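You operate a simulated robot arm through the tools that you are given. There is no shell and no other tool. Be economical: measure what you need, move in short steps, check, and stop when the job is done.

The job below is to be done with a simulated robot arm. You get a single attempt, and the scene is never put back.

## Task
Change the winder's cone to pink and set the dial to FAST.
Fine: free the thread first; the old cone goes on its peg in the rack; then hold the new thread.

It is judged by the outcome, as a careful person would: the job done as asked, and still so three seconds after it is handed in. It fails if anything else is knocked over, pushed out of place, dropped, spilled or broken.

## Robot
A 6-joint arm with a two-finger parallel gripper, fixed in place. Base frame: the origin is at the foot of the arm, x ahead of it, y to its left, z up; the work surface is at about z = 780. Readings come in mm, degrees, newtons and seconds.
With the tool pointing down near the work surface it reaches from about 260 to 680 mm from the base axis. Its first joint turns from -66.0 to 66.0 degrees. Payload 2.9 kg.
The TCP is the grasp point between the finger pads, 30 mm short of the fingertips. In the tool frame z runs along the fingers and y along their closing line. Largest opening 110 mm; finger width 20, thickness 10; the body of the gripper, 48 by 112 mm, starts 55 mm behind the TCP.
Orientation is told as [roll, pitch, yaw] about the base's x, y, z axes, in that order, counted from this pose: with the fingers straight down and closing along the base's y, the tool's x points along the base's -x, its y along +y and its z along -z.

## Interface
- The arm moves only by the tool servo_tool. Its argument "plan" is a list of rows, each a list of 7 numbers: the shift along the base's x, y, z in cm, then the turn, a rotation vector about the base's x, y, z in degrees, then the finger opening in cm, from 0 to 11. In form: [[dx, dy, dz, rx, ry, rz, gripper], ...]. A call has 1 to 8 rows; each row is the pose to reach, as a shift and turn from the pose commanded when the call began. Each row takes 0.2 s and may step no farther than 50 mm and 8.6 degrees from the row before; otherwise, or with a gripper value out of range, the whole call is refused. A pose out of reach is approached as far as the arm can. The call stops where the force on the tool passes 60 N (or 10 N more than at its start, if that is more) or the arm is blocked; 0.2 s more then pass. The fingers move at their own pace (about 108 mm/s each) and stop on an object; they squeeze with about 36 N. The grip force told is the motor's: it shows also when the fingers shut on nothing. Time passes only in rows, and 0.2 s behind the last, so rows that repeat a pose let the fingers close. It gives the time, the measured TCP pose, the force on the tool (base axes), the opening and the grip force at its end, in the units of the frame above (readings bear some noise), with the torque about the TCP (base axes, N m) and any sound that the robot's microphone picked up.
- Cameras (640 x 400 px; columns grow to the right, rows downward): "scene" is fixed at [68.8, 418.7, 1409]; the picture's right is [-0.86, -0.51, 0.00], its down [-0.18, 0.30, -0.94] and it looks along [0.48, -0.81, -0.35] (base axes); focal length 314 px, centre (320, 200). "wrist" rides on the gripper at [72, 17, -103] in the tool frame; the picture's right is [-0.23, 0.97, 0.00], its down [-0.76, -0.18, -0.62] and it looks along [-0.61, -0.14, 0.78] (tool axes); focal length 222 px, centre (320, 200). There is no depth. A picture from a camera that has moved, and an enlarged one, comes with that camera's place and axes in the base frame and with its lens.
- capture(camera): a new picture of that camera. No time passes.
- close_up(camera, box): a new picture of the part [left, top, right, bottom] of that camera's present view, enlarged. No time passes.
- sign_off(): hands the job in; it is judged then, once.

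Go step by step. Nothing tells you positions but the pictures and the camera data: compare them with the known pose of the tool, close in by small moves and look again before you grip or let go. The budget is 120 turns and 84 pictures, counting those below and the enlarged ones. Unless the task says otherwise, let go and move clear before handing in, and close with one line.

The tools are called after ">>>" by a JSON object that holds its "fn" and its "kwargs". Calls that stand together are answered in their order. servo_tool: Moves the arm, as the interface text tells. Its arguments: {"type":"object","properties":{"plan":{"type":"array"}},"required":["plan"]} The other tools are called the same way: capture (camera) takes a picture; close_up (camera, box) takes an enlarged picture of a part of a camera's view; sign_off () hands the job in.

At the start:

```text
clock: 0.0
eef_pos: [229.9, -289.5, 1183.0]
tool_rot: [0.0, 0.0, 0.1]
force: [0.6, 0.6, 1.0]
torque: [0.03, -0.01, -0.01]
grip_width: 110.0
finger_force: 0.0
```

scene: 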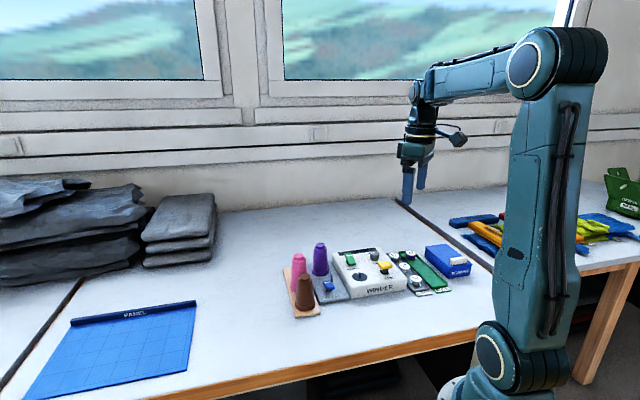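
wrist: 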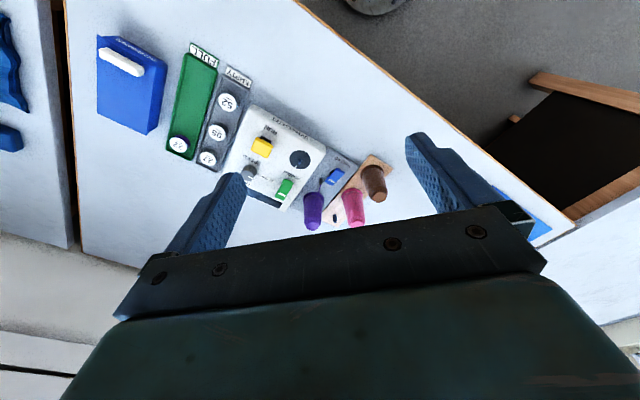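

I see a winder with a purple cone mounted, a rack with pink and brown cones, and other items. I'll take close-ups of both views to understand the controls.

>>> {"fn": "close_up", "kwargs": {"camera": "scene", "box": [270, 220, 490, 340]}}

>>> {"fn": "close_up", "kwargs": {"camera": "wrist", "box": [160, 30, 420, 240]}}

```text
2.91 times, centred on (380, 280) of scene
camera zoom: at [68.8, 418.7, 1409.0], right [-0.86, -0.51, 0.0], down [-0.18, 0.3, -0.94], along [0.48, -0.81, -0.35], focal length 914 px, centre (146, -33)
```

zoom: 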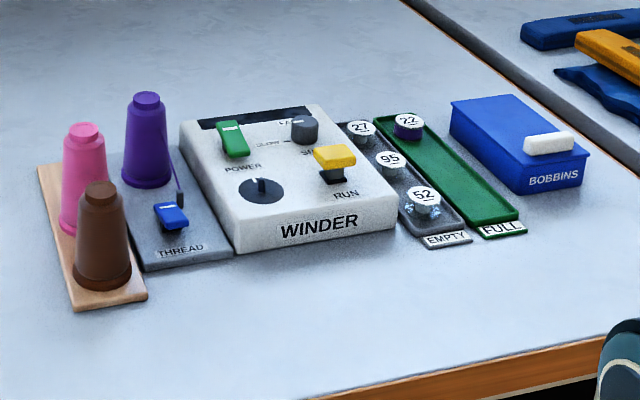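

```text
1.90 times, centred on (290, 135) of wrist
camera zoom: at [158.0, -273.4, 1286.6], right [0.23, 0.97, 0.0], down [0.76, -0.18, 0.62], along [0.61, -0.14, -0.78], focal length 423 px, centre (377, 324)
```

zoom: 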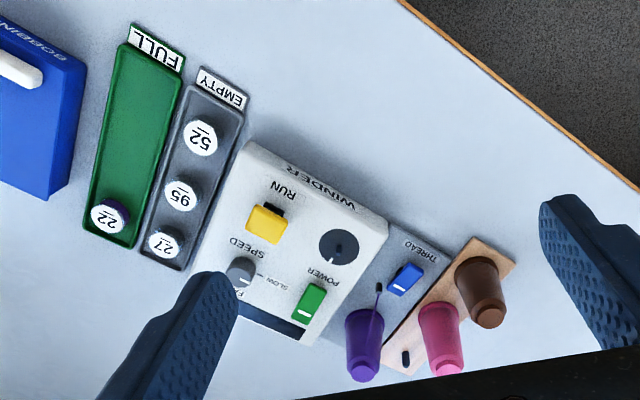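

Purple is on the winder at about (530,-380), the thread clamp is blue at about (467,-310), and the rack pegs run brown → pink → empty along -45°. I'll move closer for an accurate look.

>>> {"fn": "servo_tool", "kwargs": {"plan": [[3, -1, -3, 0, 0, 0, 11], [6, -2, -6, 0, 0, 0, 11], [9, -3, -10, 0, 0, 0, 11], [12, -3, -14, 0, 0, 0, 11], [13, -3, -16, 0, 0, 0, 11], [13, -3, -16, 0, 0, 0, 11]]}}

>>> {"fn": "capture", "kwargs": {"camera": "wrist"}}

```text
refused: row 3 steps farther than a row can; nothing moved
```

```text
79 pictures are left
camera wrist: at [158.0, -273.4, 1286.6], right [0.23, 0.97, 0.0], down [0.76, -0.18, 0.62], along [0.61, -0.14, -0.78], focal length 222 px, centre (320, 200)
```

wrist: 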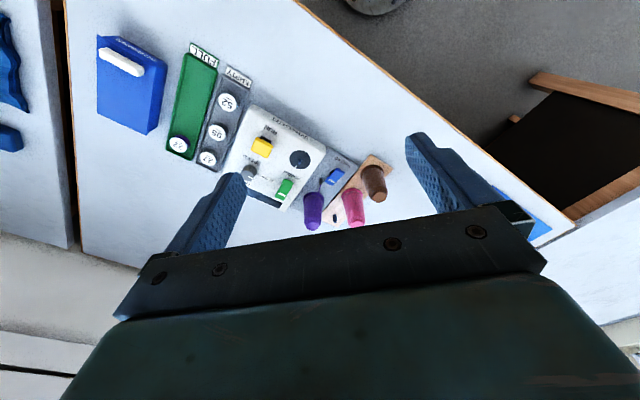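

The step was too long, so nothing moved. I'll repeat it with shorter rows.

>>> {"fn": "servo_tool", "kwargs": {"plan": [[3, -1, -3, 0, 0, 0, 11], [6, -2, -6, 0, 0, 0, 11], [9, -3, -9, 0, 0, 0, 11], [11, -3, -12, 0, 0, 0, 11], [13, -3, -15, 0, 0, 0, 11], [13, -3, -16, 0, 0, 0, 11]]}}

>>> {"fn": "capture", "kwargs": {"camera": "wrist"}}

```text
clock: 1.4
eef_pos: [360.9, -322.2, 1022.3]
tool_rot: [0.0, 0.0, 0.0]
force: [-0.1, -0.8, -0.4]
torque: [0.01, 0.0, -0.03]
grip_width: 109.9
finger_force: 0.0
```

```text
78 pictures are left
camera wrist: at [287.5, -304.5, 1126.4], right [0.23, 0.97, 0.0], down [0.76, -0.18, 0.62], along [0.61, -0.14, -0.78], focal length 222 px, centre (320, 200)
```

wrist: 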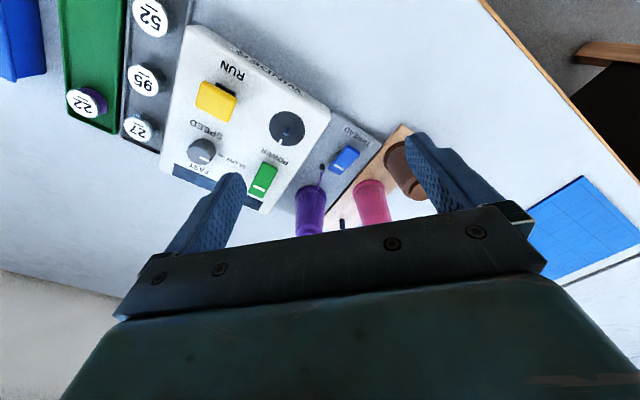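

>>> {"fn": "close_up", "kwargs": {"camera": "wrist", "box": [150, 70, 430, 245]}}

>>> {"fn": "close_up", "kwargs": {"camera": "scene", "box": [285, 235, 365, 325]}}

>>> {"fn": "close_up", "kwargs": {"camera": "scene", "box": [330, 240, 410, 300]}}

```text
2.29 times, centred on (290, 158) of wrist
camera zoom: at [287.5, -304.5, 1126.4], right [0.23, 0.97, 0.0], down [0.76, -0.18, 0.62], along [0.61, -0.14, -0.78], focal length 508 px, centre (389, 297)
```

zoom: 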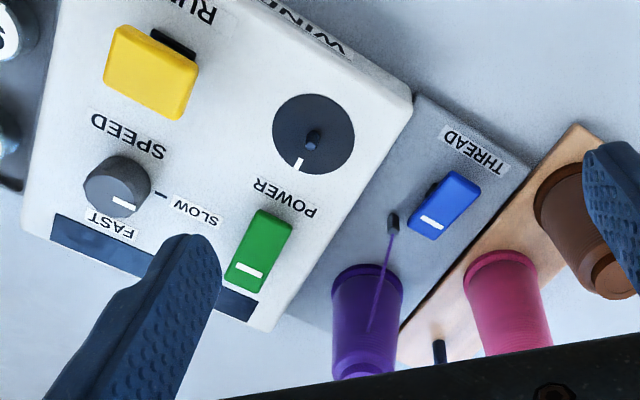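

```text
4.44 times, centred on (325, 280) of scene
camera zoom: at [68.8, 418.7, 1409.0], right [-0.86, -0.51, 0.0], down [-0.18, 0.3, -0.94], along [0.48, -0.81, -0.35], focal length 1397 px, centre (298, -156)
```

zoom: 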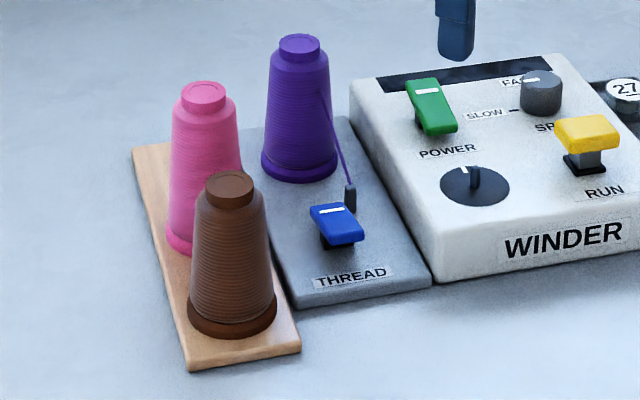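

```text
6.67 times, centred on (370, 270) of scene
camera zoom: at [68.8, 418.7, 1409.0], right [-0.86, -0.51, 0.0], down [-0.18, 0.3, -0.94], along [0.48, -0.81, -0.35], focal length 2095 px, centre (-13, -267)
```

zoom: 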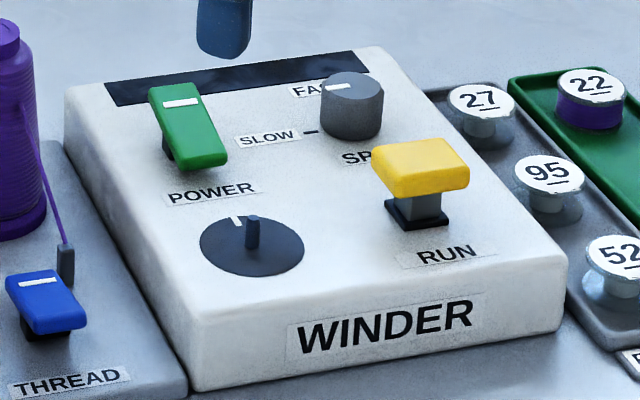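

The thread runs from the purple cone to a small guide beside a blue rocker. I'll move lower for a closer look at the rocker and the dial.

>>> {"fn": "servo_tool", "kwargs": {"plan": [[1, 0.5, -3, 0, 0, 0, 11], [2, 1, -6, 0, 0, 0, 11], [2, 1.5, -9, 0, 0, 0, 11], [2, 1.5, -10, 0, 0, 0, 11]]}}

>>> {"fn": "capture", "kwargs": {"camera": "wrist"}}

```text
clock: 2.4
eef_pos: [380.3, -305.4, 923.3]
tool_rot: [0.0, 0.0, 0.0]
force: [-0.5, 0.0, -0.2]
torque: [-0.01, 0.0, 0.04]
grip_width: 109.7
finger_force: 0.1
```

```text
74 pictures are left
camera wrist: at [307.1, -288.8, 1026.2], right [0.23, 0.97, 0.0], down [0.76, -0.18, 0.62], along [0.61, -0.14, -0.78], focal length 222 px, centre (320, 200)
```

wrist: 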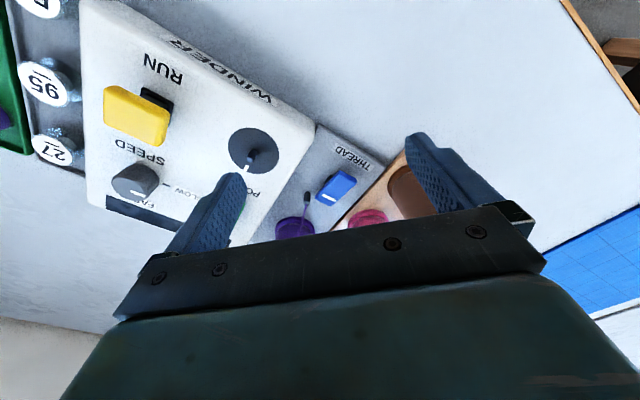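

>>> {"fn": "close_up", "kwargs": {"camera": "wrist", "box": [270, 120, 430, 240]}}

>>> {"fn": "close_up", "kwargs": {"camera": "wrist", "box": [80, 120, 240, 230]}}

>>> {"fn": "close_up", "kwargs": {"camera": "scene", "box": [318, 265, 358, 305]}}

```text
3.33 times, centred on (350, 180) of wrist
camera zoom: at [307.1, -288.8, 1026.2], right [0.23, 0.97, 0.0], down [0.76, -0.18, 0.62], along [0.61, -0.14, -0.78], focal length 740 px, centre (220, 267)
```

zoom: 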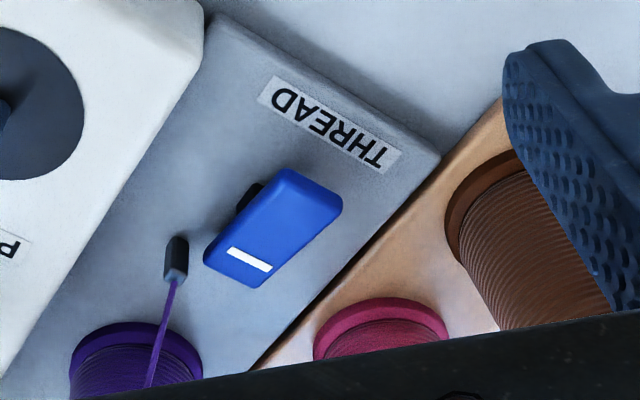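

```text
3.64 times, centred on (160, 175) of wrist
camera zoom: at [307.1, -288.8, 1026.2], right [0.23, 0.97, 0.0], down [0.76, -0.18, 0.62], along [0.61, -0.14, -0.78], focal length 808 px, centre (902, 291)
```

zoom: 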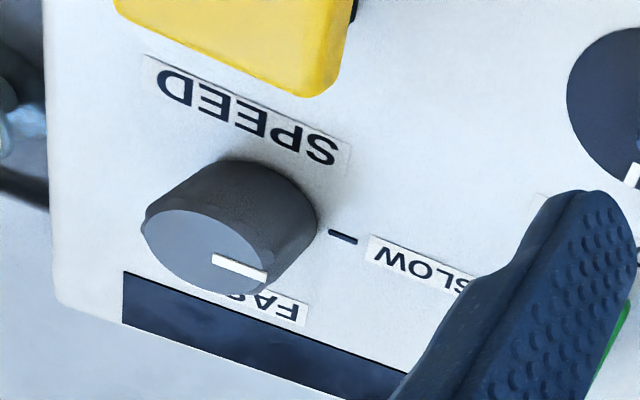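

```text
10.00 times, centred on (338, 285) of scene
camera zoom: at [68.8, 418.7, 1409.0], right [-0.86, -0.51, 0.0], down [-0.18, 0.3, -0.94], along [0.48, -0.81, -0.35], focal length 3143 px, centre (140, -650)
```

zoom: 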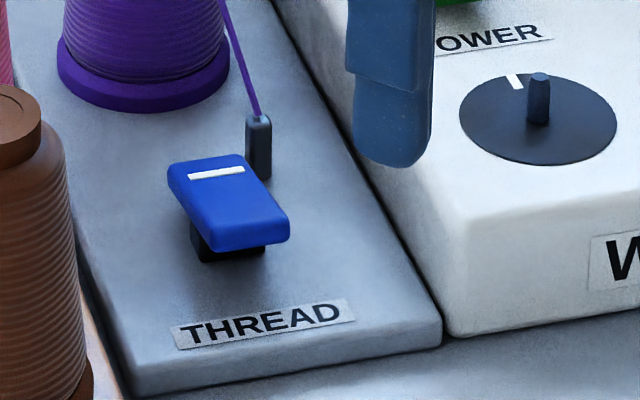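

The dial pointer is at SLOW (9 o'clock); FAST is around 11–12 o'clock. The tilt of the thread rocker is still unclear, so I'll zoom further.

>>> {"fn": "close_up", "kwargs": {"camera": "scene", "box": [328, 276, 348, 294]}}

>>> {"fn": "close_up", "kwargs": {"camera": "wrist", "box": [305, 155, 365, 215]}}

```text
16.00 times, centred on (338, 285) of scene
camera zoom: at [68.8, 418.7, 1409.0], right [-0.86, -0.51, 0.0], down [-0.18, 0.3, -0.94], along [0.48, -0.81, -0.35], focal length 5029 px, centre (32, -1160)
```

zoom: 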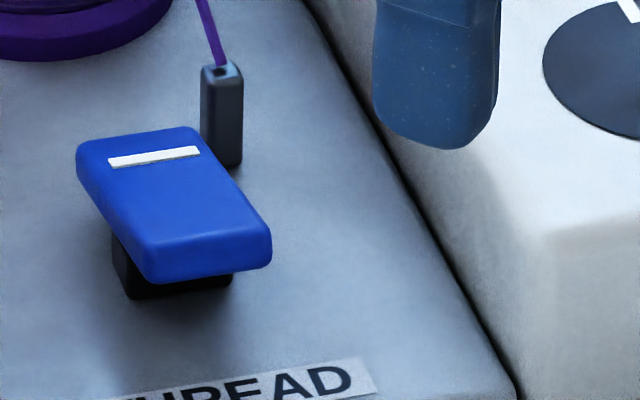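

```text
6.67 times, centred on (335, 185) of wrist
camera zoom: at [307.1, -288.8, 1026.2], right [0.23, 0.97, 0.0], down [0.76, -0.18, 0.62], along [0.61, -0.14, -0.78], focal length 1481 px, centre (220, 300)
```

zoom: 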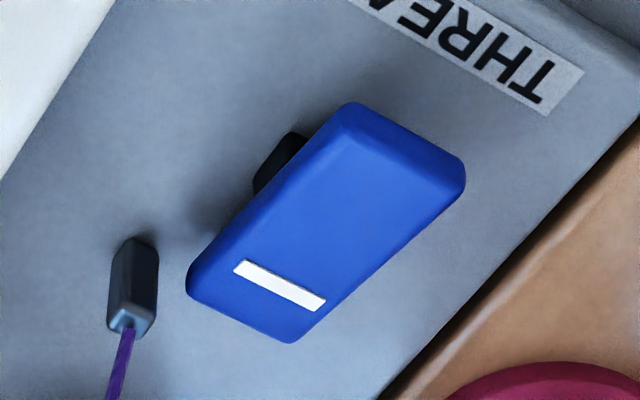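

The label-side end of the rocker looks raised, with the marked end down. I'll turn the tool +45° to confirm from another side.

>>> {"fn": "servo_tool", "kwargs": {"plan": [[0, 0, 0, 0, 0, 8, 11], [0, 0, 0, 0, 0, 16, 11], [0, 0, 0, 0, 0, 24, 11], [0, 0, 0, 0, 0, 32, 11], [0, 0, 0, 0, 0, 40, 11], [0, 0, 0, 0, 0, 45, 11]]}}

>>> {"fn": "capture", "kwargs": {"camera": "wrist"}}

```text
clock: 3.8
eef_pos: [379.9, -304.4, 922.3]
tool_rot: [0.0, 0.1, 45.1]
force: [-0.1, -0.6, -0.8]
torque: [0.0, -0.01, 0.0]
grip_width: 110.0
finger_force: 0.2
```

```text
68 pictures are left
camera wrist: at [317.0, -344.3, 1026.8], right [-0.53, 0.85, 0.0], down [0.66, 0.42, 0.62], along [0.53, 0.33, -0.78], focal length 222 px, centre (320, 200)
```

wrist: 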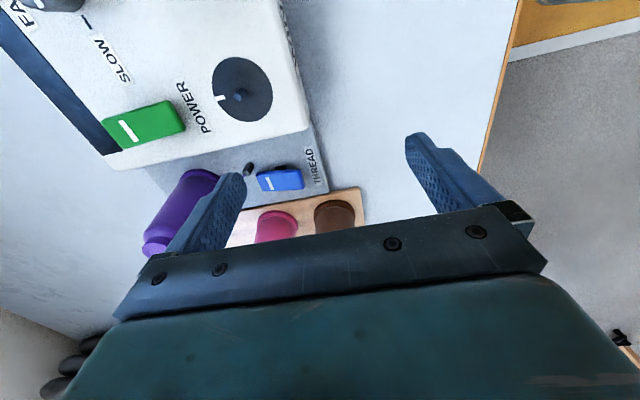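

>>> {"fn": "close_up", "kwargs": {"camera": "wrist", "box": [240, 150, 330, 210]}}

```text
6.67 times, centred on (285, 180) of wrist
camera zoom: at [317.0, -344.3, 1026.8], right [-0.53, 0.85, 0.0], down [0.66, 0.42, 0.62], along [0.53, 0.33, -0.78], focal length 1481 px, centre (553, 333)
```

zoom: 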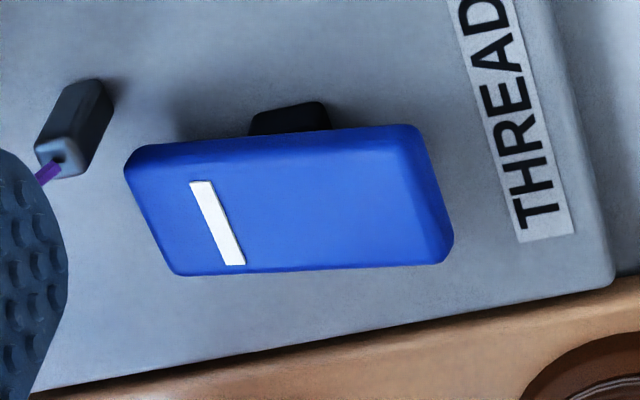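

Confirmed: the label end is up. I'll close the fingers and move above that end at about (443,-294).

>>> {"fn": "servo_tool", "kwargs": {"plan": [[2, 0, 0, 0, 0, 0, 0], [4.5, 0.5, 0, 0, 0, 0, 0], [6.3, 1, 0, 0, 0, 0, 0], [6.3, 1, -2.5, 0, 0, 0, 0], [6.3, 1, -4.5, 0, 0, 0, 0], [6.3, 1, -4.5, 0, 0, 0, 0]]}}

>>> {"fn": "close_up", "kwargs": {"camera": "scene", "box": [318, 255, 378, 305]}}

>>> {"fn": "capture", "kwargs": {"camera": "wrist"}}

```text
clock: 5.2
eef_pos: [443.1, -295.3, 878.0]
tool_rot: [0.0, 0.0, 44.9]
force: [0.4, -0.4, 0.1]
torque: [-0.02, 0.01, 0.0]
grip_width: 0.2
finger_force: 35.8
```

```text
8.00 times, centred on (348, 280) of scene
camera zoom: at [68.8, 418.7, 1409.0], right [-0.86, -0.51, 0.0], down [-0.18, 0.3, -0.94], along [0.48, -0.81, -0.35], focal length 2514 px, centre (96, -440)
```

zoom: 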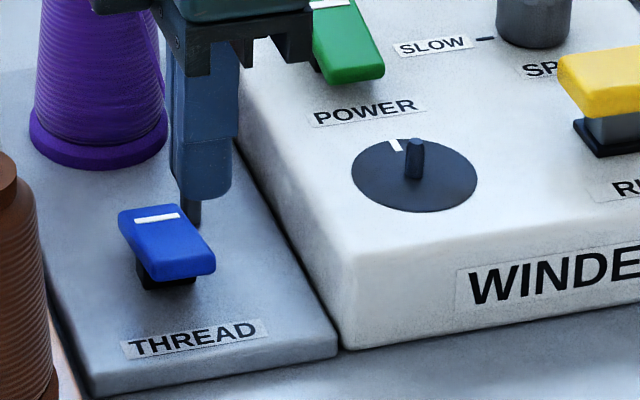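

```text
65 pictures are left
camera wrist: at [380.3, -334.4, 981.4], right [-0.53, 0.85, 0.0], down [0.66, 0.41, 0.62], along [0.53, 0.33, -0.78], focal length 222 px, centre (320, 200)
```

wrist: 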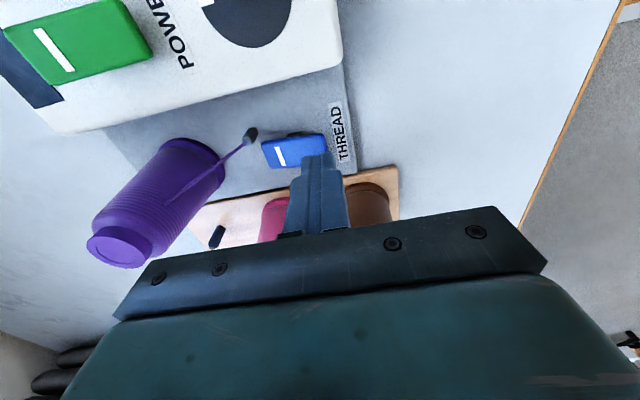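

The fingertip is slightly too near the end edge of the paddle. I'll shift about 8 mm inward and press down slowly.

>>> {"fn": "servo_tool", "kwargs": {"plan": [[0.7, -0.4, 0, 0, 0, 0, 0], [0.7, -0.4, -1, 0, 0, 0, 0], [0.7, -0.4, -1.8, 0, 0, 0, 0], [0.7, -0.4, -2.3, 0, 0, 0, 0], [0.7, -0.4, -2.8, 0, 0, 0, 0], [0.7, -0.4, -3.3, 0, 0, 0, 0]]}}

>>> {"fn": "close_up", "kwargs": {"camera": "scene", "box": [318, 255, 378, 305]}}

```text
clock: 6.6
eef_pos: [451.3, -299.0, 845.3]
tool_rot: [0.0, 0.0, 45.0]
force: [0.2, 0.8, 0.3]
torque: [0.04, 0.03, 0.02]
grip_width: 0.0
finger_force: 35.7
```

```text
8.00 times, centred on (348, 280) of scene
camera zoom: at [68.8, 418.7, 1409.0], right [-0.86, -0.51, 0.0], down [-0.18, 0.3, -0.94], along [0.48, -0.81, -0.35], focal length 2514 px, centre (96, -440)
```

zoom: 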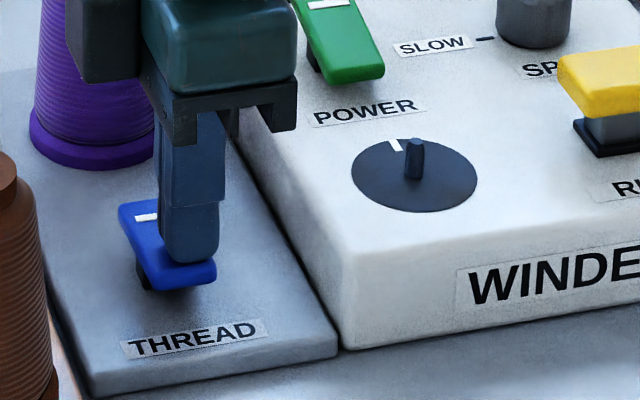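

No contact yet and the tip is well placed over the label end. I'll continue down.

>>> {"fn": "servo_tool", "kwargs": {"plan": [[0, 0, -0.3, 0, 0, 0, 0], [0, 0, -0.6, 0, 0, 0, 0], [0, 0, -0.9, 0, 0, 0, 0], [0, 0, -1.2, 0, 0, 0, 0]]}}

>>> {"fn": "close_up", "kwargs": {"camera": "scene", "box": [318, 255, 378, 305]}}

```text
clock: 7.5
eef_pos: [449.7, -298.8, 842.2]
tool_rot: [0.3, 0.1, 45.0]
force: [-8.9, 6.2, 15.0]
torque: [0.06, 0.16, -0.06]
grip_width: 0.0
finger_force: 36.2
stopped in row 4: the force on the tool passed its limit at 66 N (the readings are from after the stop); the commanded pose is now the measured one
```

```text
8.00 times, centred on (348, 280) of scene
camera zoom: at [68.4, 418.9, 1409.0], right [-0.86, -0.51, 0.0], down [-0.18, 0.3, -0.94], along [0.48, -0.81, -0.35], focal length 2514 px, centre (96, -440)
```

zoom: 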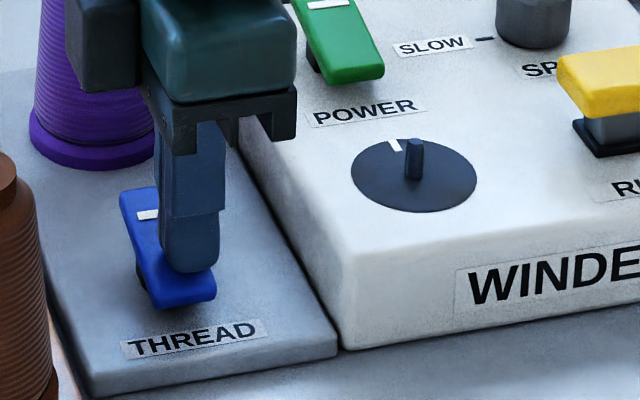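

The rocker has tipped to its other side. I'll lift clear and check it and the thread.

>>> {"fn": "servo_tool", "kwargs": {"plan": [[0, 0, 3, 0, 0, 0, 0], [0, 0, 7, 0, 0, 0, 0], [-3, 0, 11, 0, 0, 0, 0], [-6, 0, 13, 0, 0, 0, 0]]}}

>>> {"fn": "close_up", "kwargs": {"camera": "scene", "box": [285, 235, 365, 305]}}

>>> {"fn": "capture", "kwargs": {"camera": "wrist"}}

```text
clock: 8.5
eef_pos: [389.8, -299.3, 970.3]
tool_rot: [0.4, 0.2, 45.1]
force: [-0.1, 0.1, 0.3]
torque: [-0.01, 0.01, 0.04]
grip_width: 0.2
finger_force: 35.6
```

```text
5.71 times, centred on (325, 270) of scene
camera zoom: at [68.8, 418.7, 1409.0], right [-0.86, -0.51, 0.0], down [-0.18, 0.3, -0.94], along [0.48, -0.81, -0.35], focal length 1796 px, centre (291, -200)
```

zoom: 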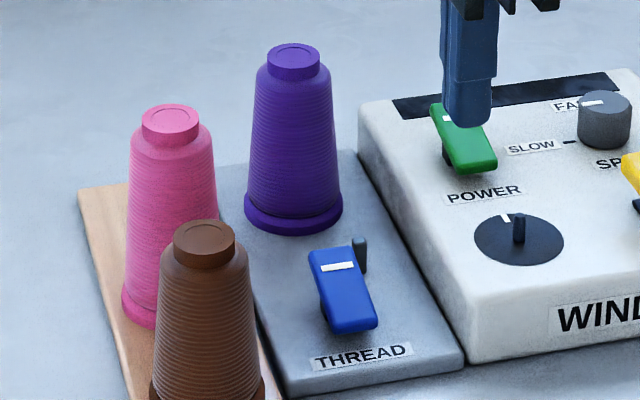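

```text
61 pictures are left
camera wrist: at [327.5, -338.2, 1074.3], right [-0.53, 0.85, 0.0], down [0.67, 0.41, 0.62], along [0.53, 0.33, -0.78], focal length 222 px, centre (320, 200)
```

wrist: 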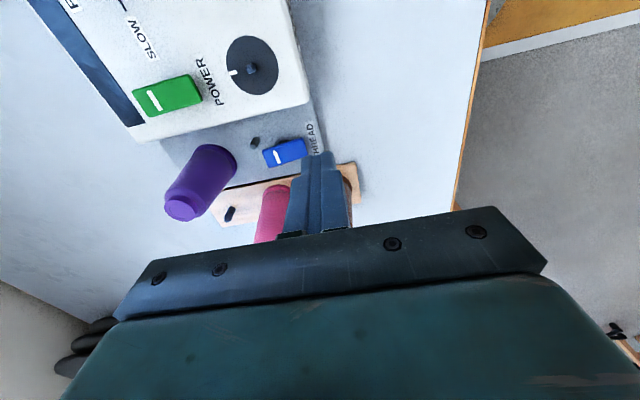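

The thread is free. The purple cone is near (527,-379) with its top at about z 905. I'll open and hover above it to align.

>>> {"fn": "servo_tool", "kwargs": {"plan": [[3.5, -2, 0, 0, 0, 0, 11], [7, -4, 0, 0, 0, 0, 11], [10.5, -6, 0, 0, 0, 0, 11], [13.7, -8, 0, 0, 0, 0, 11], [13.7, -8, 0, 0, 0, 0, 11]]}}

>>> {"fn": "capture", "kwargs": {"camera": "wrist"}}

>>> {"fn": "close_up", "kwargs": {"camera": "scene", "box": [275, 200, 375, 305]}}

```text
clock: 9.7
eef_pos: [529.7, -378.6, 969.2]
tool_rot: [0.3, 0.2, 44.9]
force: [0.5, -0.6, 0.0]
torque: [0.0, 0.03, -0.02]
grip_width: 110.1
finger_force: 0.1
```

```text
60 pictures are left
camera wrist: at [466.0, -417.3, 1072.6], right [-0.53, 0.85, 0.0], down [0.67, 0.41, 0.62], along [0.53, 0.33, -0.78], focal length 222 px, centre (320, 200)
```

wrist: 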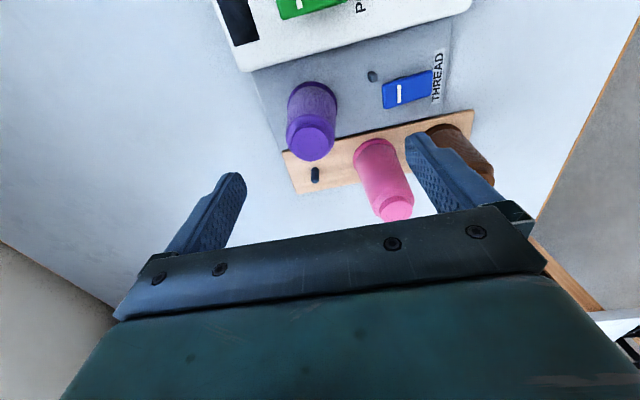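

```text
3.81 times, centred on (325, 252) of scene
camera zoom: at [68.8, 418.7, 1409.0], right [-0.86, -0.51, 0.0], down [-0.18, 0.3, -0.94], along [0.48, -0.81, -0.35], focal length 1197 px, centre (301, 0)
```

zoom: 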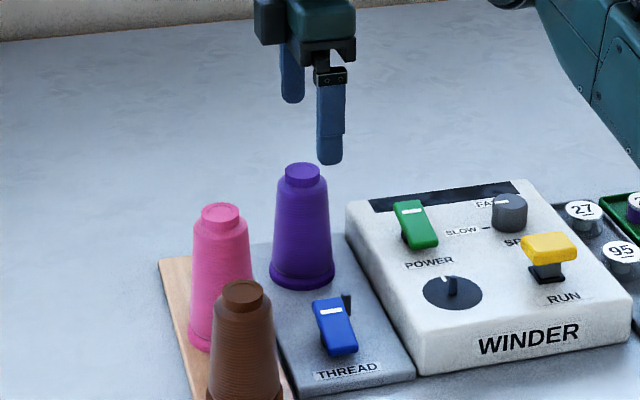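

Before gripping, I'll hover empty over the bare rack peg to fix its position and check reach.

>>> {"fn": "servo_tool", "kwargs": {"plan": [[3.5, 1, 0, 0, 0, 0, 11], [6, 2.5, 0, 0, 0, 0, 11], [7.9, 3.9, 0, 0, 0, 0, 11], [7.9, 3.9, -2, 0, 0, 0, 11], [7.9, 3.9, -2, 0, 0, 0, 11]]}}

>>> {"fn": "capture", "kwargs": {"camera": "wrist"}}

>>> {"fn": "close_up", "kwargs": {"camera": "scene", "box": [255, 200, 355, 305]}}

```text
clock: 10.9
eef_pos: [587.5, -329.2, 958.4]
tool_rot: [0.3, 0.0, 45.0]
force: [-0.3, 0.6, 0.4]
torque: [-0.02, 0.0, 0.0]
grip_width: 109.9
finger_force: 0.0
out of reach, approached as far as the arm can: row 2, 3, 4, 5
```

```text
58 pictures are left
camera wrist: at [524.2, -368.5, 1062.9], right [-0.53, 0.85, 0.0], down [0.67, 0.41, 0.62], along [0.53, 0.33, -0.78], focal length 222 px, centre (320, 200)
```

wrist: 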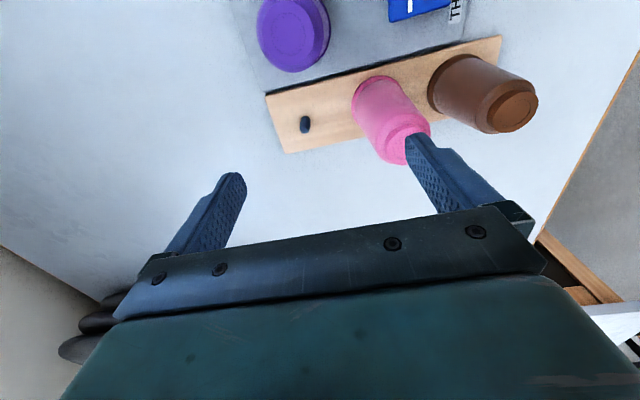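

```text
3.81 times, centred on (305, 252) of scene
camera zoom: at [68.8, 418.7, 1409.0], right [-0.86, -0.51, 0.0], down [-0.18, 0.3, -0.94], along [0.48, -0.81, -0.35], focal length 1197 px, centre (377, 0)
```

zoom: 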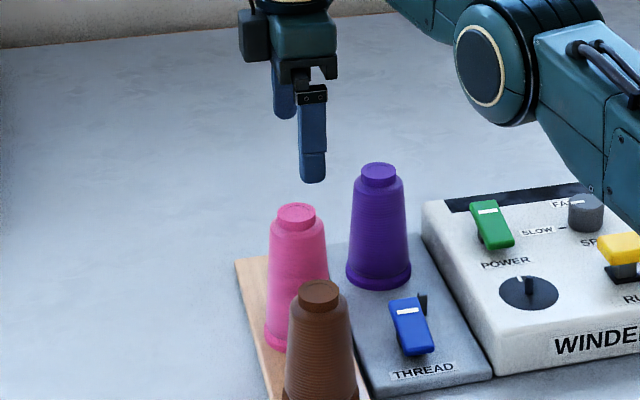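

Straight-down reach ends short of the peg at about (612,-334), so I'll need an outward tilt about the closing line, used for both gripping and placing. First I'll yaw to the radial direction while returning toward purple.

>>> {"fn": "servo_tool", "kwargs": {"plan": [[-1, -0.5, 0.5, 0, 0, -8.5, 11], [-2, -1, 1, 0, 0, -17, 11], [-3, -2, 1.7, 0, 0, -25.5, 11], [-4, -3, 1.7, 0, 0, -34, 11], [-5, -4, 1.7, 0, 0, -42.5, 11], [-6, -4.4, 1.7, 0, 0, -51, 11], [-6.7, -4.4, 1.7, 0, 0, -59.5, 11], [-6.7, -4.4, 1.7, 0, 0, -68, 11]]}}

```text
clock: 12.7
eef_pos: [520.2, -375.2, 977.0]
tool_rot: [0.2, 0.1, -23.1]
force: [-0.3, 0.4, 0.4]
torque: [0.04, 0.03, -0.01]
grip_width: 110.0
finger_force: 0.0
```

Now add the outward tilt of 15°.

>>> {"fn": "servo_tool", "kwargs": {"plan": [[0, 0, 0, -2.9, -6.9, 0, 11], [0, 0, 0, -5.9, -13.8, 0, 11], [0, 0, 0, -5.9, -13.8, 0, 11]]}}

>>> {"fn": "capture", "kwargs": {"camera": "wrist"}}

```text
clock: 13.5
eef_pos: [521.1, -373.3, 977.3]
tool_rot: [0.2, -15.0, -23.1]
force: [-0.1, -0.4, 0.0]
torque: [0.0, 0.0, 0.01]
grip_width: 110.1
finger_force: 0.0
```

```text
56 pictures are left
camera wrist: at [437.8, -320.1, 1059.3], right [0.58, 0.81, 0.06], down [0.46, -0.39, 0.8], along [0.67, -0.44, -0.6], focal length 222 px, centre (320, 200)
```

wrist: 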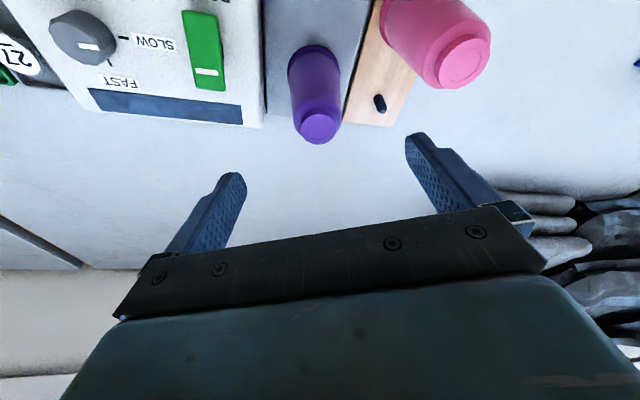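

I now have purple at (529,-377), the peg at (610,-334) and pink at (543,-278). I'll descend around purple most of the way and check.

>>> {"fn": "servo_tool", "kwargs": {"plan": [[0.8, -0.4, -3, 0, 0, 0, 11], [0.8, -0.4, -6, 0, 0, 0, 11], [0.8, -0.4, -9, 0, 0, 0, 11], [0.8, -0.4, -9, 0, 0, 0, 11]]}}

>>> {"fn": "capture", "kwargs": {"camera": "wrist"}}

>>> {"fn": "close_up", "kwargs": {"camera": "scene", "box": [275, 200, 375, 305]}}

```text
clock: 14.5
eef_pos: [528.1, -375.8, 888.0]
tool_rot: [0.1, -14.9, -22.9]
force: [0.3, -0.5, 0.2]
torque: [0.02, -0.03, -0.01]
grip_width: 110.1
finger_force: 0.0
```

```text
55 pictures are left
camera wrist: at [445.6, -323.5, 967.7], right [0.58, 0.81, 0.06], down [0.46, -0.39, 0.8], along [0.67, -0.44, -0.6], focal length 222 px, centre (320, 200)
```

wrist: 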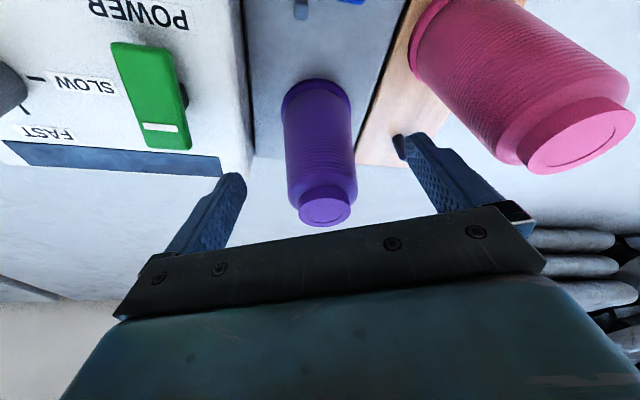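

```text
3.81 times, centred on (325, 252) of scene
camera zoom: at [68.8, 418.7, 1409.0], right [-0.86, -0.51, 0.0], down [-0.18, 0.3, -0.94], along [0.48, -0.81, -0.35], focal length 1197 px, centre (301, 0)
```

zoom: 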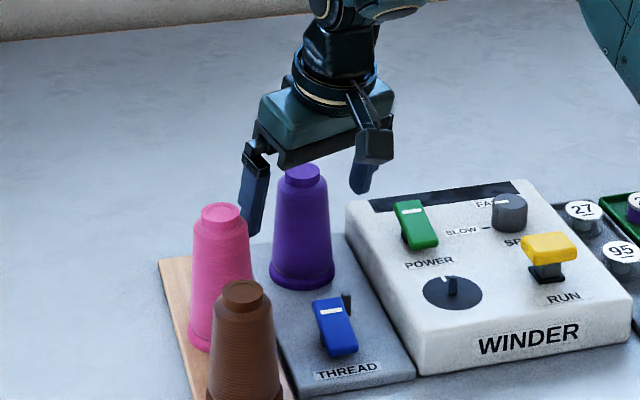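

Alignment is good. I'll descend 20 mm more and close.

>>> {"fn": "servo_tool", "kwargs": {"plan": [[0, 0.1, -1, 0, 0, 0, 11], [0, 0.1, -2, 0, 0, 0, 11], [0, 0.1, -2, 0, 0, 0, 7], [0, 0.1, -2, 0, 0, 0, 5], [0, 0.1, -2, 0, 0, 0, 3], [0, 0.1, -2, 0, 0, 0, 3], [0, 0.1, -2, 0, 0, 0, 3]]}}

>>> {"fn": "capture", "kwargs": {"camera": "wrist"}}

```text
clock: 16.1
eef_pos: [528.7, -376.4, 867.1]
tool_rot: [0.2, -14.9, -22.9]
force: [0.6, 0.0, -0.5]
torque: [-0.02, 0.05, -0.02]
grip_width: 50.4
finger_force: 35.8
```

```text
53 pictures are left
camera wrist: at [445.5, -323.4, 948.4], right [0.58, 0.81, 0.06], down [0.46, -0.39, 0.8], along [0.67, -0.44, -0.6], focal length 222 px, centre (320, 200)
```

wrist: 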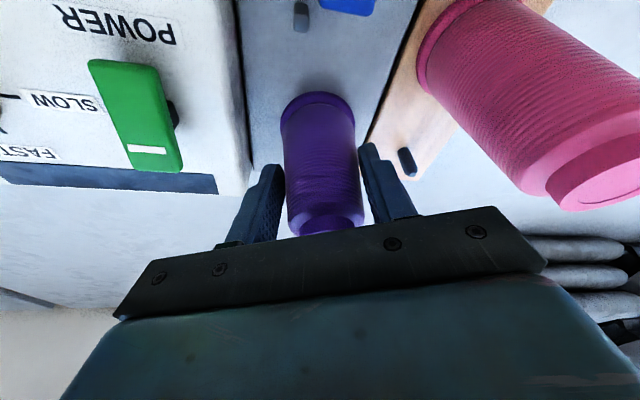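

Gripped at 50 mm with no side load. I'll lift straight up.

>>> {"fn": "servo_tool", "kwargs": {"plan": [[0, 0, 1, 0, 0, 0, 3], [0, 0, 2, 0, 0, 0, 3], [0, 0, 3.5, 0, 0, 0, 3], [0, 0, 5, 0, 0, 0, 3], [0, 0, 6, 0, 0, 0, 3]]}}

>>> {"fn": "capture", "kwargs": {"camera": "wrist"}}

>>> {"fn": "close_up", "kwargs": {"camera": "scene", "box": [275, 200, 375, 305]}}

```text
clock: 17.3
eef_pos: [528.1, -375.8, 927.5]
tool_rot: [0.1, -14.9, -22.9]
force: [1.0, 0.4, -1.4]
torque: [0.0, 0.02, 0.04]
grip_width: 45.9
finger_force: 35.8
```

```text
52 pictures are left
camera wrist: at [445.9, -323.0, 1008.3], right [0.58, 0.81, 0.06], down [0.46, -0.39, 0.8], along [0.67, -0.43, -0.6], focal length 222 px, centre (320, 200)
```

wrist: 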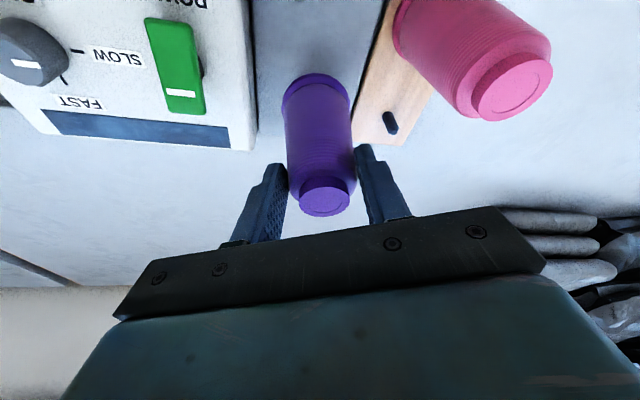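

```text
3.81 times, centred on (325, 252) of scene
camera zoom: at [68.8, 418.7, 1409.0], right [-0.86, -0.51, 0.0], down [-0.18, 0.3, -0.94], along [0.48, -0.81, -0.35], focal length 1197 px, centre (301, 0)
```

zoom: 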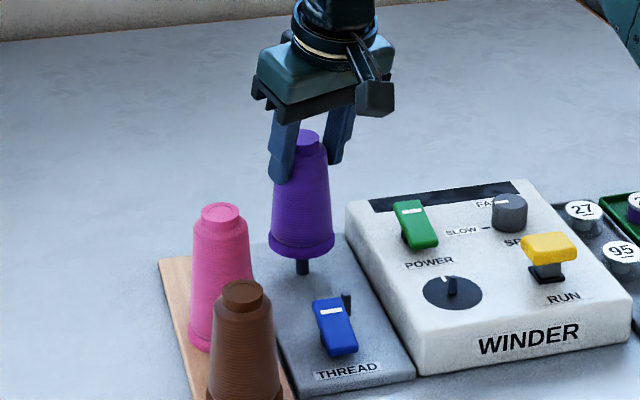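

The grip slid up the cone's taper during the lift (50 → 46 mm), though the cone rose about 30 mm. I'll wait to see whether it holds steady.

>>> {"fn": "servo_tool", "kwargs": {"plan": [[0, 0, 0, 0, 0, 0, 2], [0, 0, 0, 0, 0, 0, 2]]}}

>>> {"fn": "close_up", "kwargs": {"camera": "scene", "box": [300, 225, 340, 275]}}

```text
clock: 17.9
eef_pos: [528.9, -376.8, 927.2]
tool_rot: [0.2, -14.9, -22.9]
force: [-0.2, 1.2, -1.8]
torque: [-0.04, 0.07, -0.03]
grip_width: 46.0
finger_force: 36.2
```

```text
8.00 times, centred on (320, 250) of scene
camera zoom: at [68.8, 418.7, 1409.0], right [-0.86, -0.51, 0.0], down [-0.18, 0.3, -0.94], along [0.48, -0.81, -0.35], focal length 2514 px, centre (320, -200)
```

zoom: 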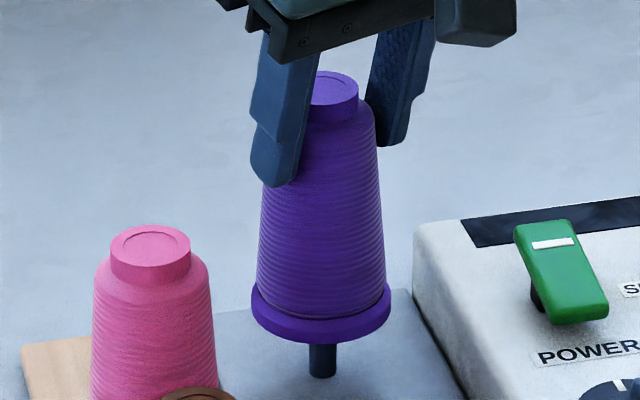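

It's steady. I'll raise slowly another 15 mm and watch the width.

>>> {"fn": "servo_tool", "kwargs": {"plan": [[0, 0, 0.3, 0, 0, 0, 2], [0, 0, 0.6, 0, 0, 0, 2], [0, 0, 0.9, 0, 0, 0, 2], [0, 0, 1.2, 0, 0, 0, 2], [0, 0, 1.5, 0, 0, 0, 2]]}}

>>> {"fn": "close_up", "kwargs": {"camera": "scene", "box": [300, 225, 340, 275]}}

```text
clock: 19.1
eef_pos: [528.0, -377.1, 943.1]
tool_rot: [0.3, -14.9, -23.0]
force: [-0.4, -0.1, -2.3]
torque: [0.02, 0.04, 0.0]
grip_width: 46.1
finger_force: 36.0
```

```text
8.00 times, centred on (320, 250) of scene
camera zoom: at [68.8, 418.7, 1409.0], right [-0.86, -0.51, 0.0], down [-0.18, 0.3, -0.94], along [0.48, -0.81, -0.35], focal length 2514 px, centre (320, -200)
```

zoom: 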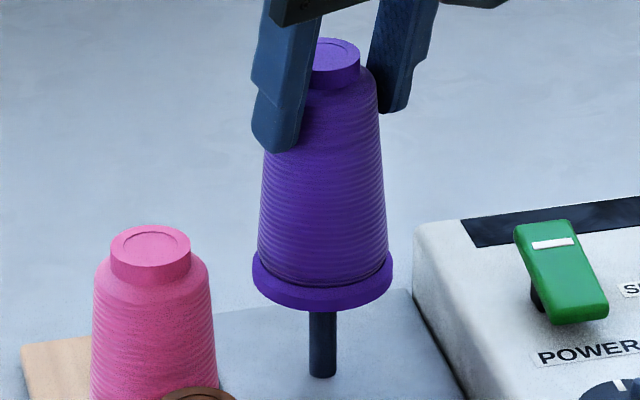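

It holds now. I'll continue slowly upward until the cone clears the spindle.

>>> {"fn": "servo_tool", "kwargs": {"plan": [[0, 0, 0.5, 0, 0, 0, 2], [0, 0, 1, 0, 0, 0, 2], [0, 0, 1.5, 0, 0, 0, 2], [0, 0, 2, 0, 0, 0, 2], [0, 0, 2.5, 0, 0, 0, 2], [0, 0, 3, 0, 0, 0, 2]]}}

>>> {"fn": "close_up", "kwargs": {"camera": "scene", "box": [300, 215, 340, 275]}}

>>> {"fn": "capture", "kwargs": {"camera": "wrist"}}

```text
clock: 20.5
eef_pos: [529.2, -376.4, 972.5]
tool_rot: [0.2, -14.9, -23.0]
force: [-1.0, -0.2, -0.2]
torque: [0.02, 0.02, 0.01]
grip_width: 46.0
finger_force: 35.8
```

```text
6.67 times, centred on (320, 245) of scene
camera zoom: at [68.8, 418.7, 1409.0], right [-0.86, -0.51, 0.0], down [-0.18, 0.3, -0.94], along [0.48, -0.81, -0.35], focal length 2095 px, centre (320, -100)
```

zoom: 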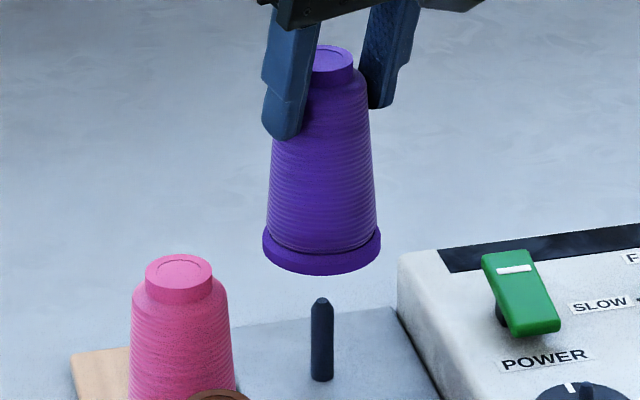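

```text
47 pictures are left
camera wrist: at [445.5, -322.8, 1053.2], right [0.58, 0.81, 0.06], down [0.46, -0.39, 0.8], along [0.67, -0.44, -0.6], focal length 222 px, centre (320, 200)
```

wrist: 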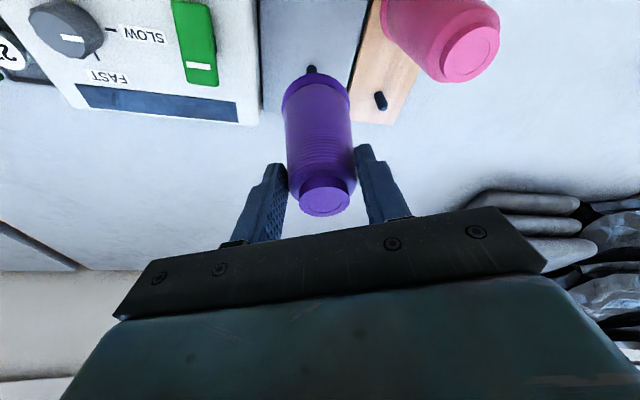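

The cone is clear of the spindle. I'll zoom on the spindle and peg to get an accurate displacement between them.

>>> {"fn": "close_up", "kwargs": {"camera": "wrist", "box": [280, 40, 420, 130]}}

>>> {"fn": "close_up", "kwargs": {"camera": "scene", "box": [280, 235, 350, 290]}}

```text
4.44 times, centred on (350, 85) of wrist
camera zoom: at [445.5, -322.8, 1053.2], right [0.58, 0.81, 0.06], down [0.46, -0.39, 0.8], along [0.67, -0.44, -0.6], focal length 987 px, centre (187, 711)
```

zoom: 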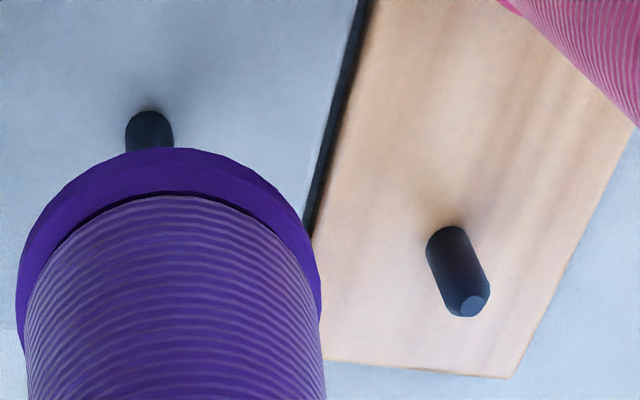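

```text
7.27 times, centred on (315, 262) of scene
camera zoom: at [68.8, 418.7, 1409.0], right [-0.86, -0.51, 0.0], down [-0.18, 0.3, -0.94], along [0.48, -0.81, -0.35], focal length 2286 px, centre (356, -254)
```

zoom: 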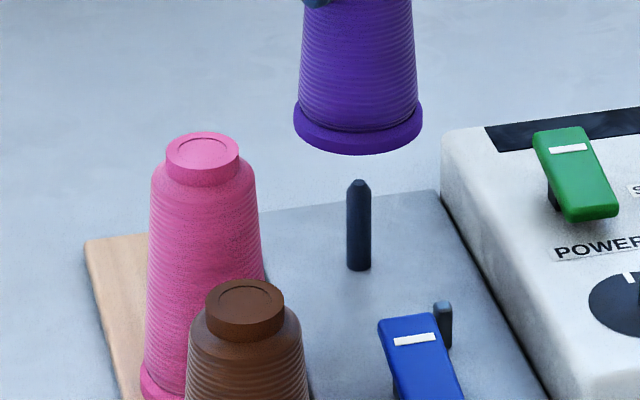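

The spindle base just shows past the cone, which gives a reference view: aligning the peg to the same pixel puts the cone over the peg. I'll move over to the peg.

>>> {"fn": "servo_tool", "kwargs": {"plan": [[2.5, 1.5, 0, 0, 0, 0, 2], [5, 3.2, 0, 0, 0, 0, 2], [7.2, 4.7, 0, 0, 0, 0, 2], [7.2, 4.7, 0, 0, 0, 0, 2], [7.2, 4.7, 0, 0, 0, 0, 2]]}}

>>> {"fn": "close_up", "kwargs": {"camera": "wrist", "box": [280, 40, 420, 130]}}

```text
clock: 21.7
eef_pos: [600.0, -327.6, 971.3]
tool_rot: [0.2, -14.9, -23.1]
force: [-0.2, -0.1, -1.5]
torque: [0.0, 0.01, 0.02]
grip_width: 45.9
finger_force: 35.7
```

```text
4.44 times, centred on (350, 85) of wrist
camera zoom: at [517.8, -275.1, 1053.3], right [0.58, 0.81, 0.06], down [0.46, -0.39, 0.8], along [0.67, -0.44, -0.6], focal length 987 px, centre (187, 711)
```

zoom: 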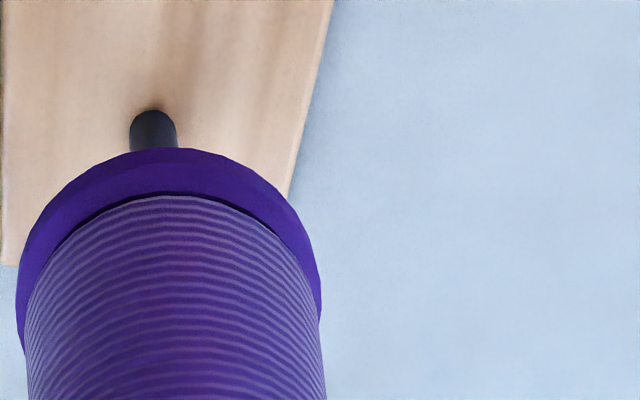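

The peg aligns within about 1 mm. I'll correct that and descend.

>>> {"fn": "servo_tool", "kwargs": {"plan": [[0.05, 0.08, -1, 0, 0, 0, 2], [0.05, 0.08, -2, 0, 0, 0, 2], [0.05, 0.08, -3, 0, 0, 0, 2], [0.05, 0.08, -3.5, 0, 0, 0, 2], [0.05, 0.08, -4, 0, 0, 0, 2], [0.05, 0.08, -4.5, 0, 0, 0, 2]]}}

>>> {"fn": "capture", "kwargs": {"camera": "wrist"}}

>>> {"fn": "close_up", "kwargs": {"camera": "scene", "box": [260, 205, 340, 295]}}

```text
clock: 23.1
eef_pos: [600.1, -328.3, 926.8]
tool_rot: [0.2, -15.0, -22.9]
force: [-0.2, 0.2, -1.0]
torque: [-0.01, 0.05, 0.03]
grip_width: 45.8
finger_force: 36.3
```

```text
43 pictures are left
camera wrist: at [518.2, -275.4, 1008.5], right [0.58, 0.81, 0.06], down [0.46, -0.39, 0.8], along [0.67, -0.44, -0.6], focal length 222 px, centre (320, 200)
```

wrist: 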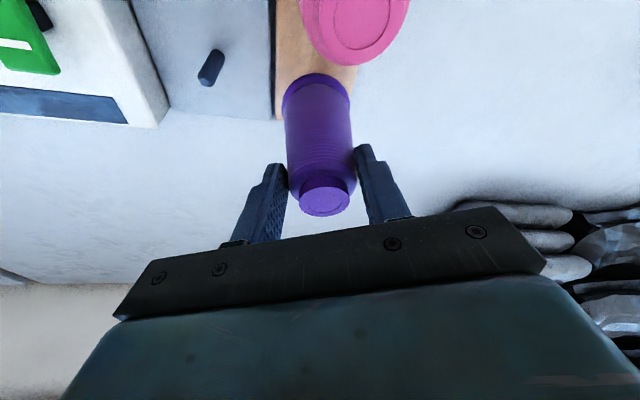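

```text
4.44 times, centred on (300, 250) of scene
camera zoom: at [68.8, 418.7, 1409.0], right [-0.86, -0.51, 0.0], down [-0.18, 0.3, -0.94], along [0.48, -0.81, -0.35], focal length 1397 px, centre (409, -22)
```

zoom: 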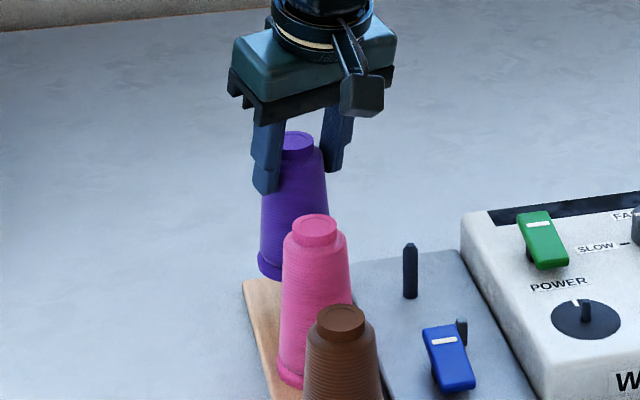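

No resistance, so the cone is going over the peg. I'll continue down until it seats.

>>> {"fn": "servo_tool", "kwargs": {"plan": [[0, 0, -0.6, 0, 0, 0, 2], [0, 0, -1.2, 0, 0, 0, 2], [0, 0, -1.7, 0, 0, 0, 2], [0, 0, -2.1, 0, 0, 0, 2], [0, 0, -2.5, 0, 0, 0, 2], [0, 0, -2.8, 0, 0, 0, 2]]}}

>>> {"fn": "close_up", "kwargs": {"camera": "scene", "box": [260, 205, 340, 295]}}

```text
clock: 24.5
eef_pos: [600.6, -329.0, 898.7]
tool_rot: [0.2, -14.9, -22.9]
force: [-0.9, -0.5, -1.4]
torque: [0.01, 0.03, -0.02]
grip_width: 45.9
finger_force: 36.1
```

```text
4.44 times, centred on (300, 250) of scene
camera zoom: at [68.8, 418.7, 1409.0], right [-0.86, -0.51, 0.0], down [-0.18, 0.3, -0.94], along [0.48, -0.81, -0.35], focal length 1397 px, centre (409, -22)
```

zoom: 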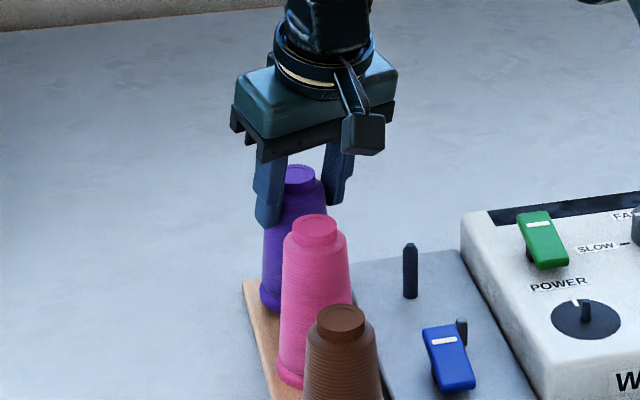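

Nearly seated. I'll continue in small steps.

>>> {"fn": "servo_tool", "kwargs": {"plan": [[0, 0, -0.3, 0, 0, 0, 2], [0, 0, -0.6, 0, 0, 0, 2], [0, 0, -0.8, 0, 0, 0, 2]]}}

```text
clock: 25.3
eef_pos: [600.9, -328.9, 890.2]
tool_rot: [0.0, -14.9, -22.8]
force: [-1.8, 1.3, 3.5]
torque: [0.16, 0.16, 0.01]
grip_width: 45.9
finger_force: 36.1
```

>>> {"fn": "servo_tool", "kwargs": {"plan": [[0, 0, -0.2, 0, 0, 0, 2], [0, 0, -0.2, 0, 0, 0, 2]]}}

>>> {"fn": "capture", "kwargs": {"camera": "wrist"}}

>>> {"fn": "close_up", "kwargs": {"camera": "scene", "box": [280, 235, 330, 295]}}

```text
clock: 25.9
eef_pos: [600.9, -327.7, 891.6]
tool_rot: [0.1, -15.1, -22.9]
force: [-11.5, 2.9, 22.2]
torque: [0.25, 0.43, -0.01]
grip_width: 45.8
finger_force: 35.9
```

```text
40 pictures are left
camera wrist: at [517.9, -275.0, 973.0], right [0.58, 0.81, 0.06], down [0.46, -0.39, 0.8], along [0.67, -0.44, -0.6], focal length 222 px, centre (320, 200)
```

wrist: 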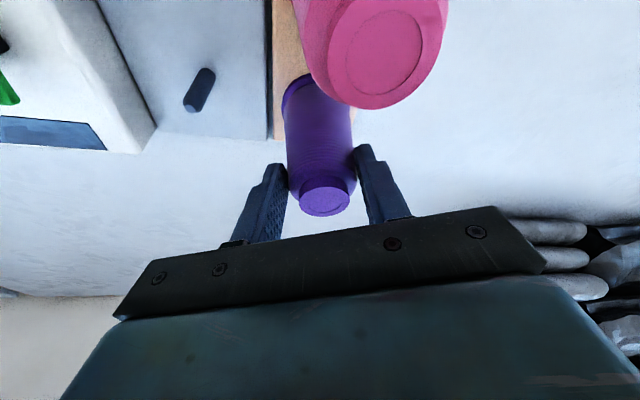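

```text
6.67 times, centred on (305, 265) of scene
camera zoom: at [68.1, 419.0, 1409.0], right [-0.86, -0.51, 0.0], down [-0.18, 0.3, -0.94], along [0.48, -0.81, -0.35], focal length 2095 px, centre (420, -233)
```

zoom: 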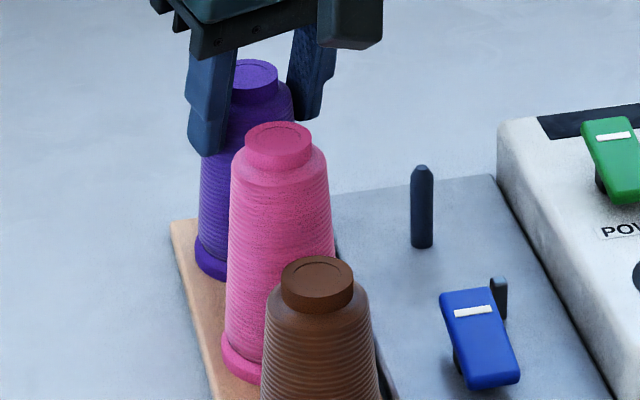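

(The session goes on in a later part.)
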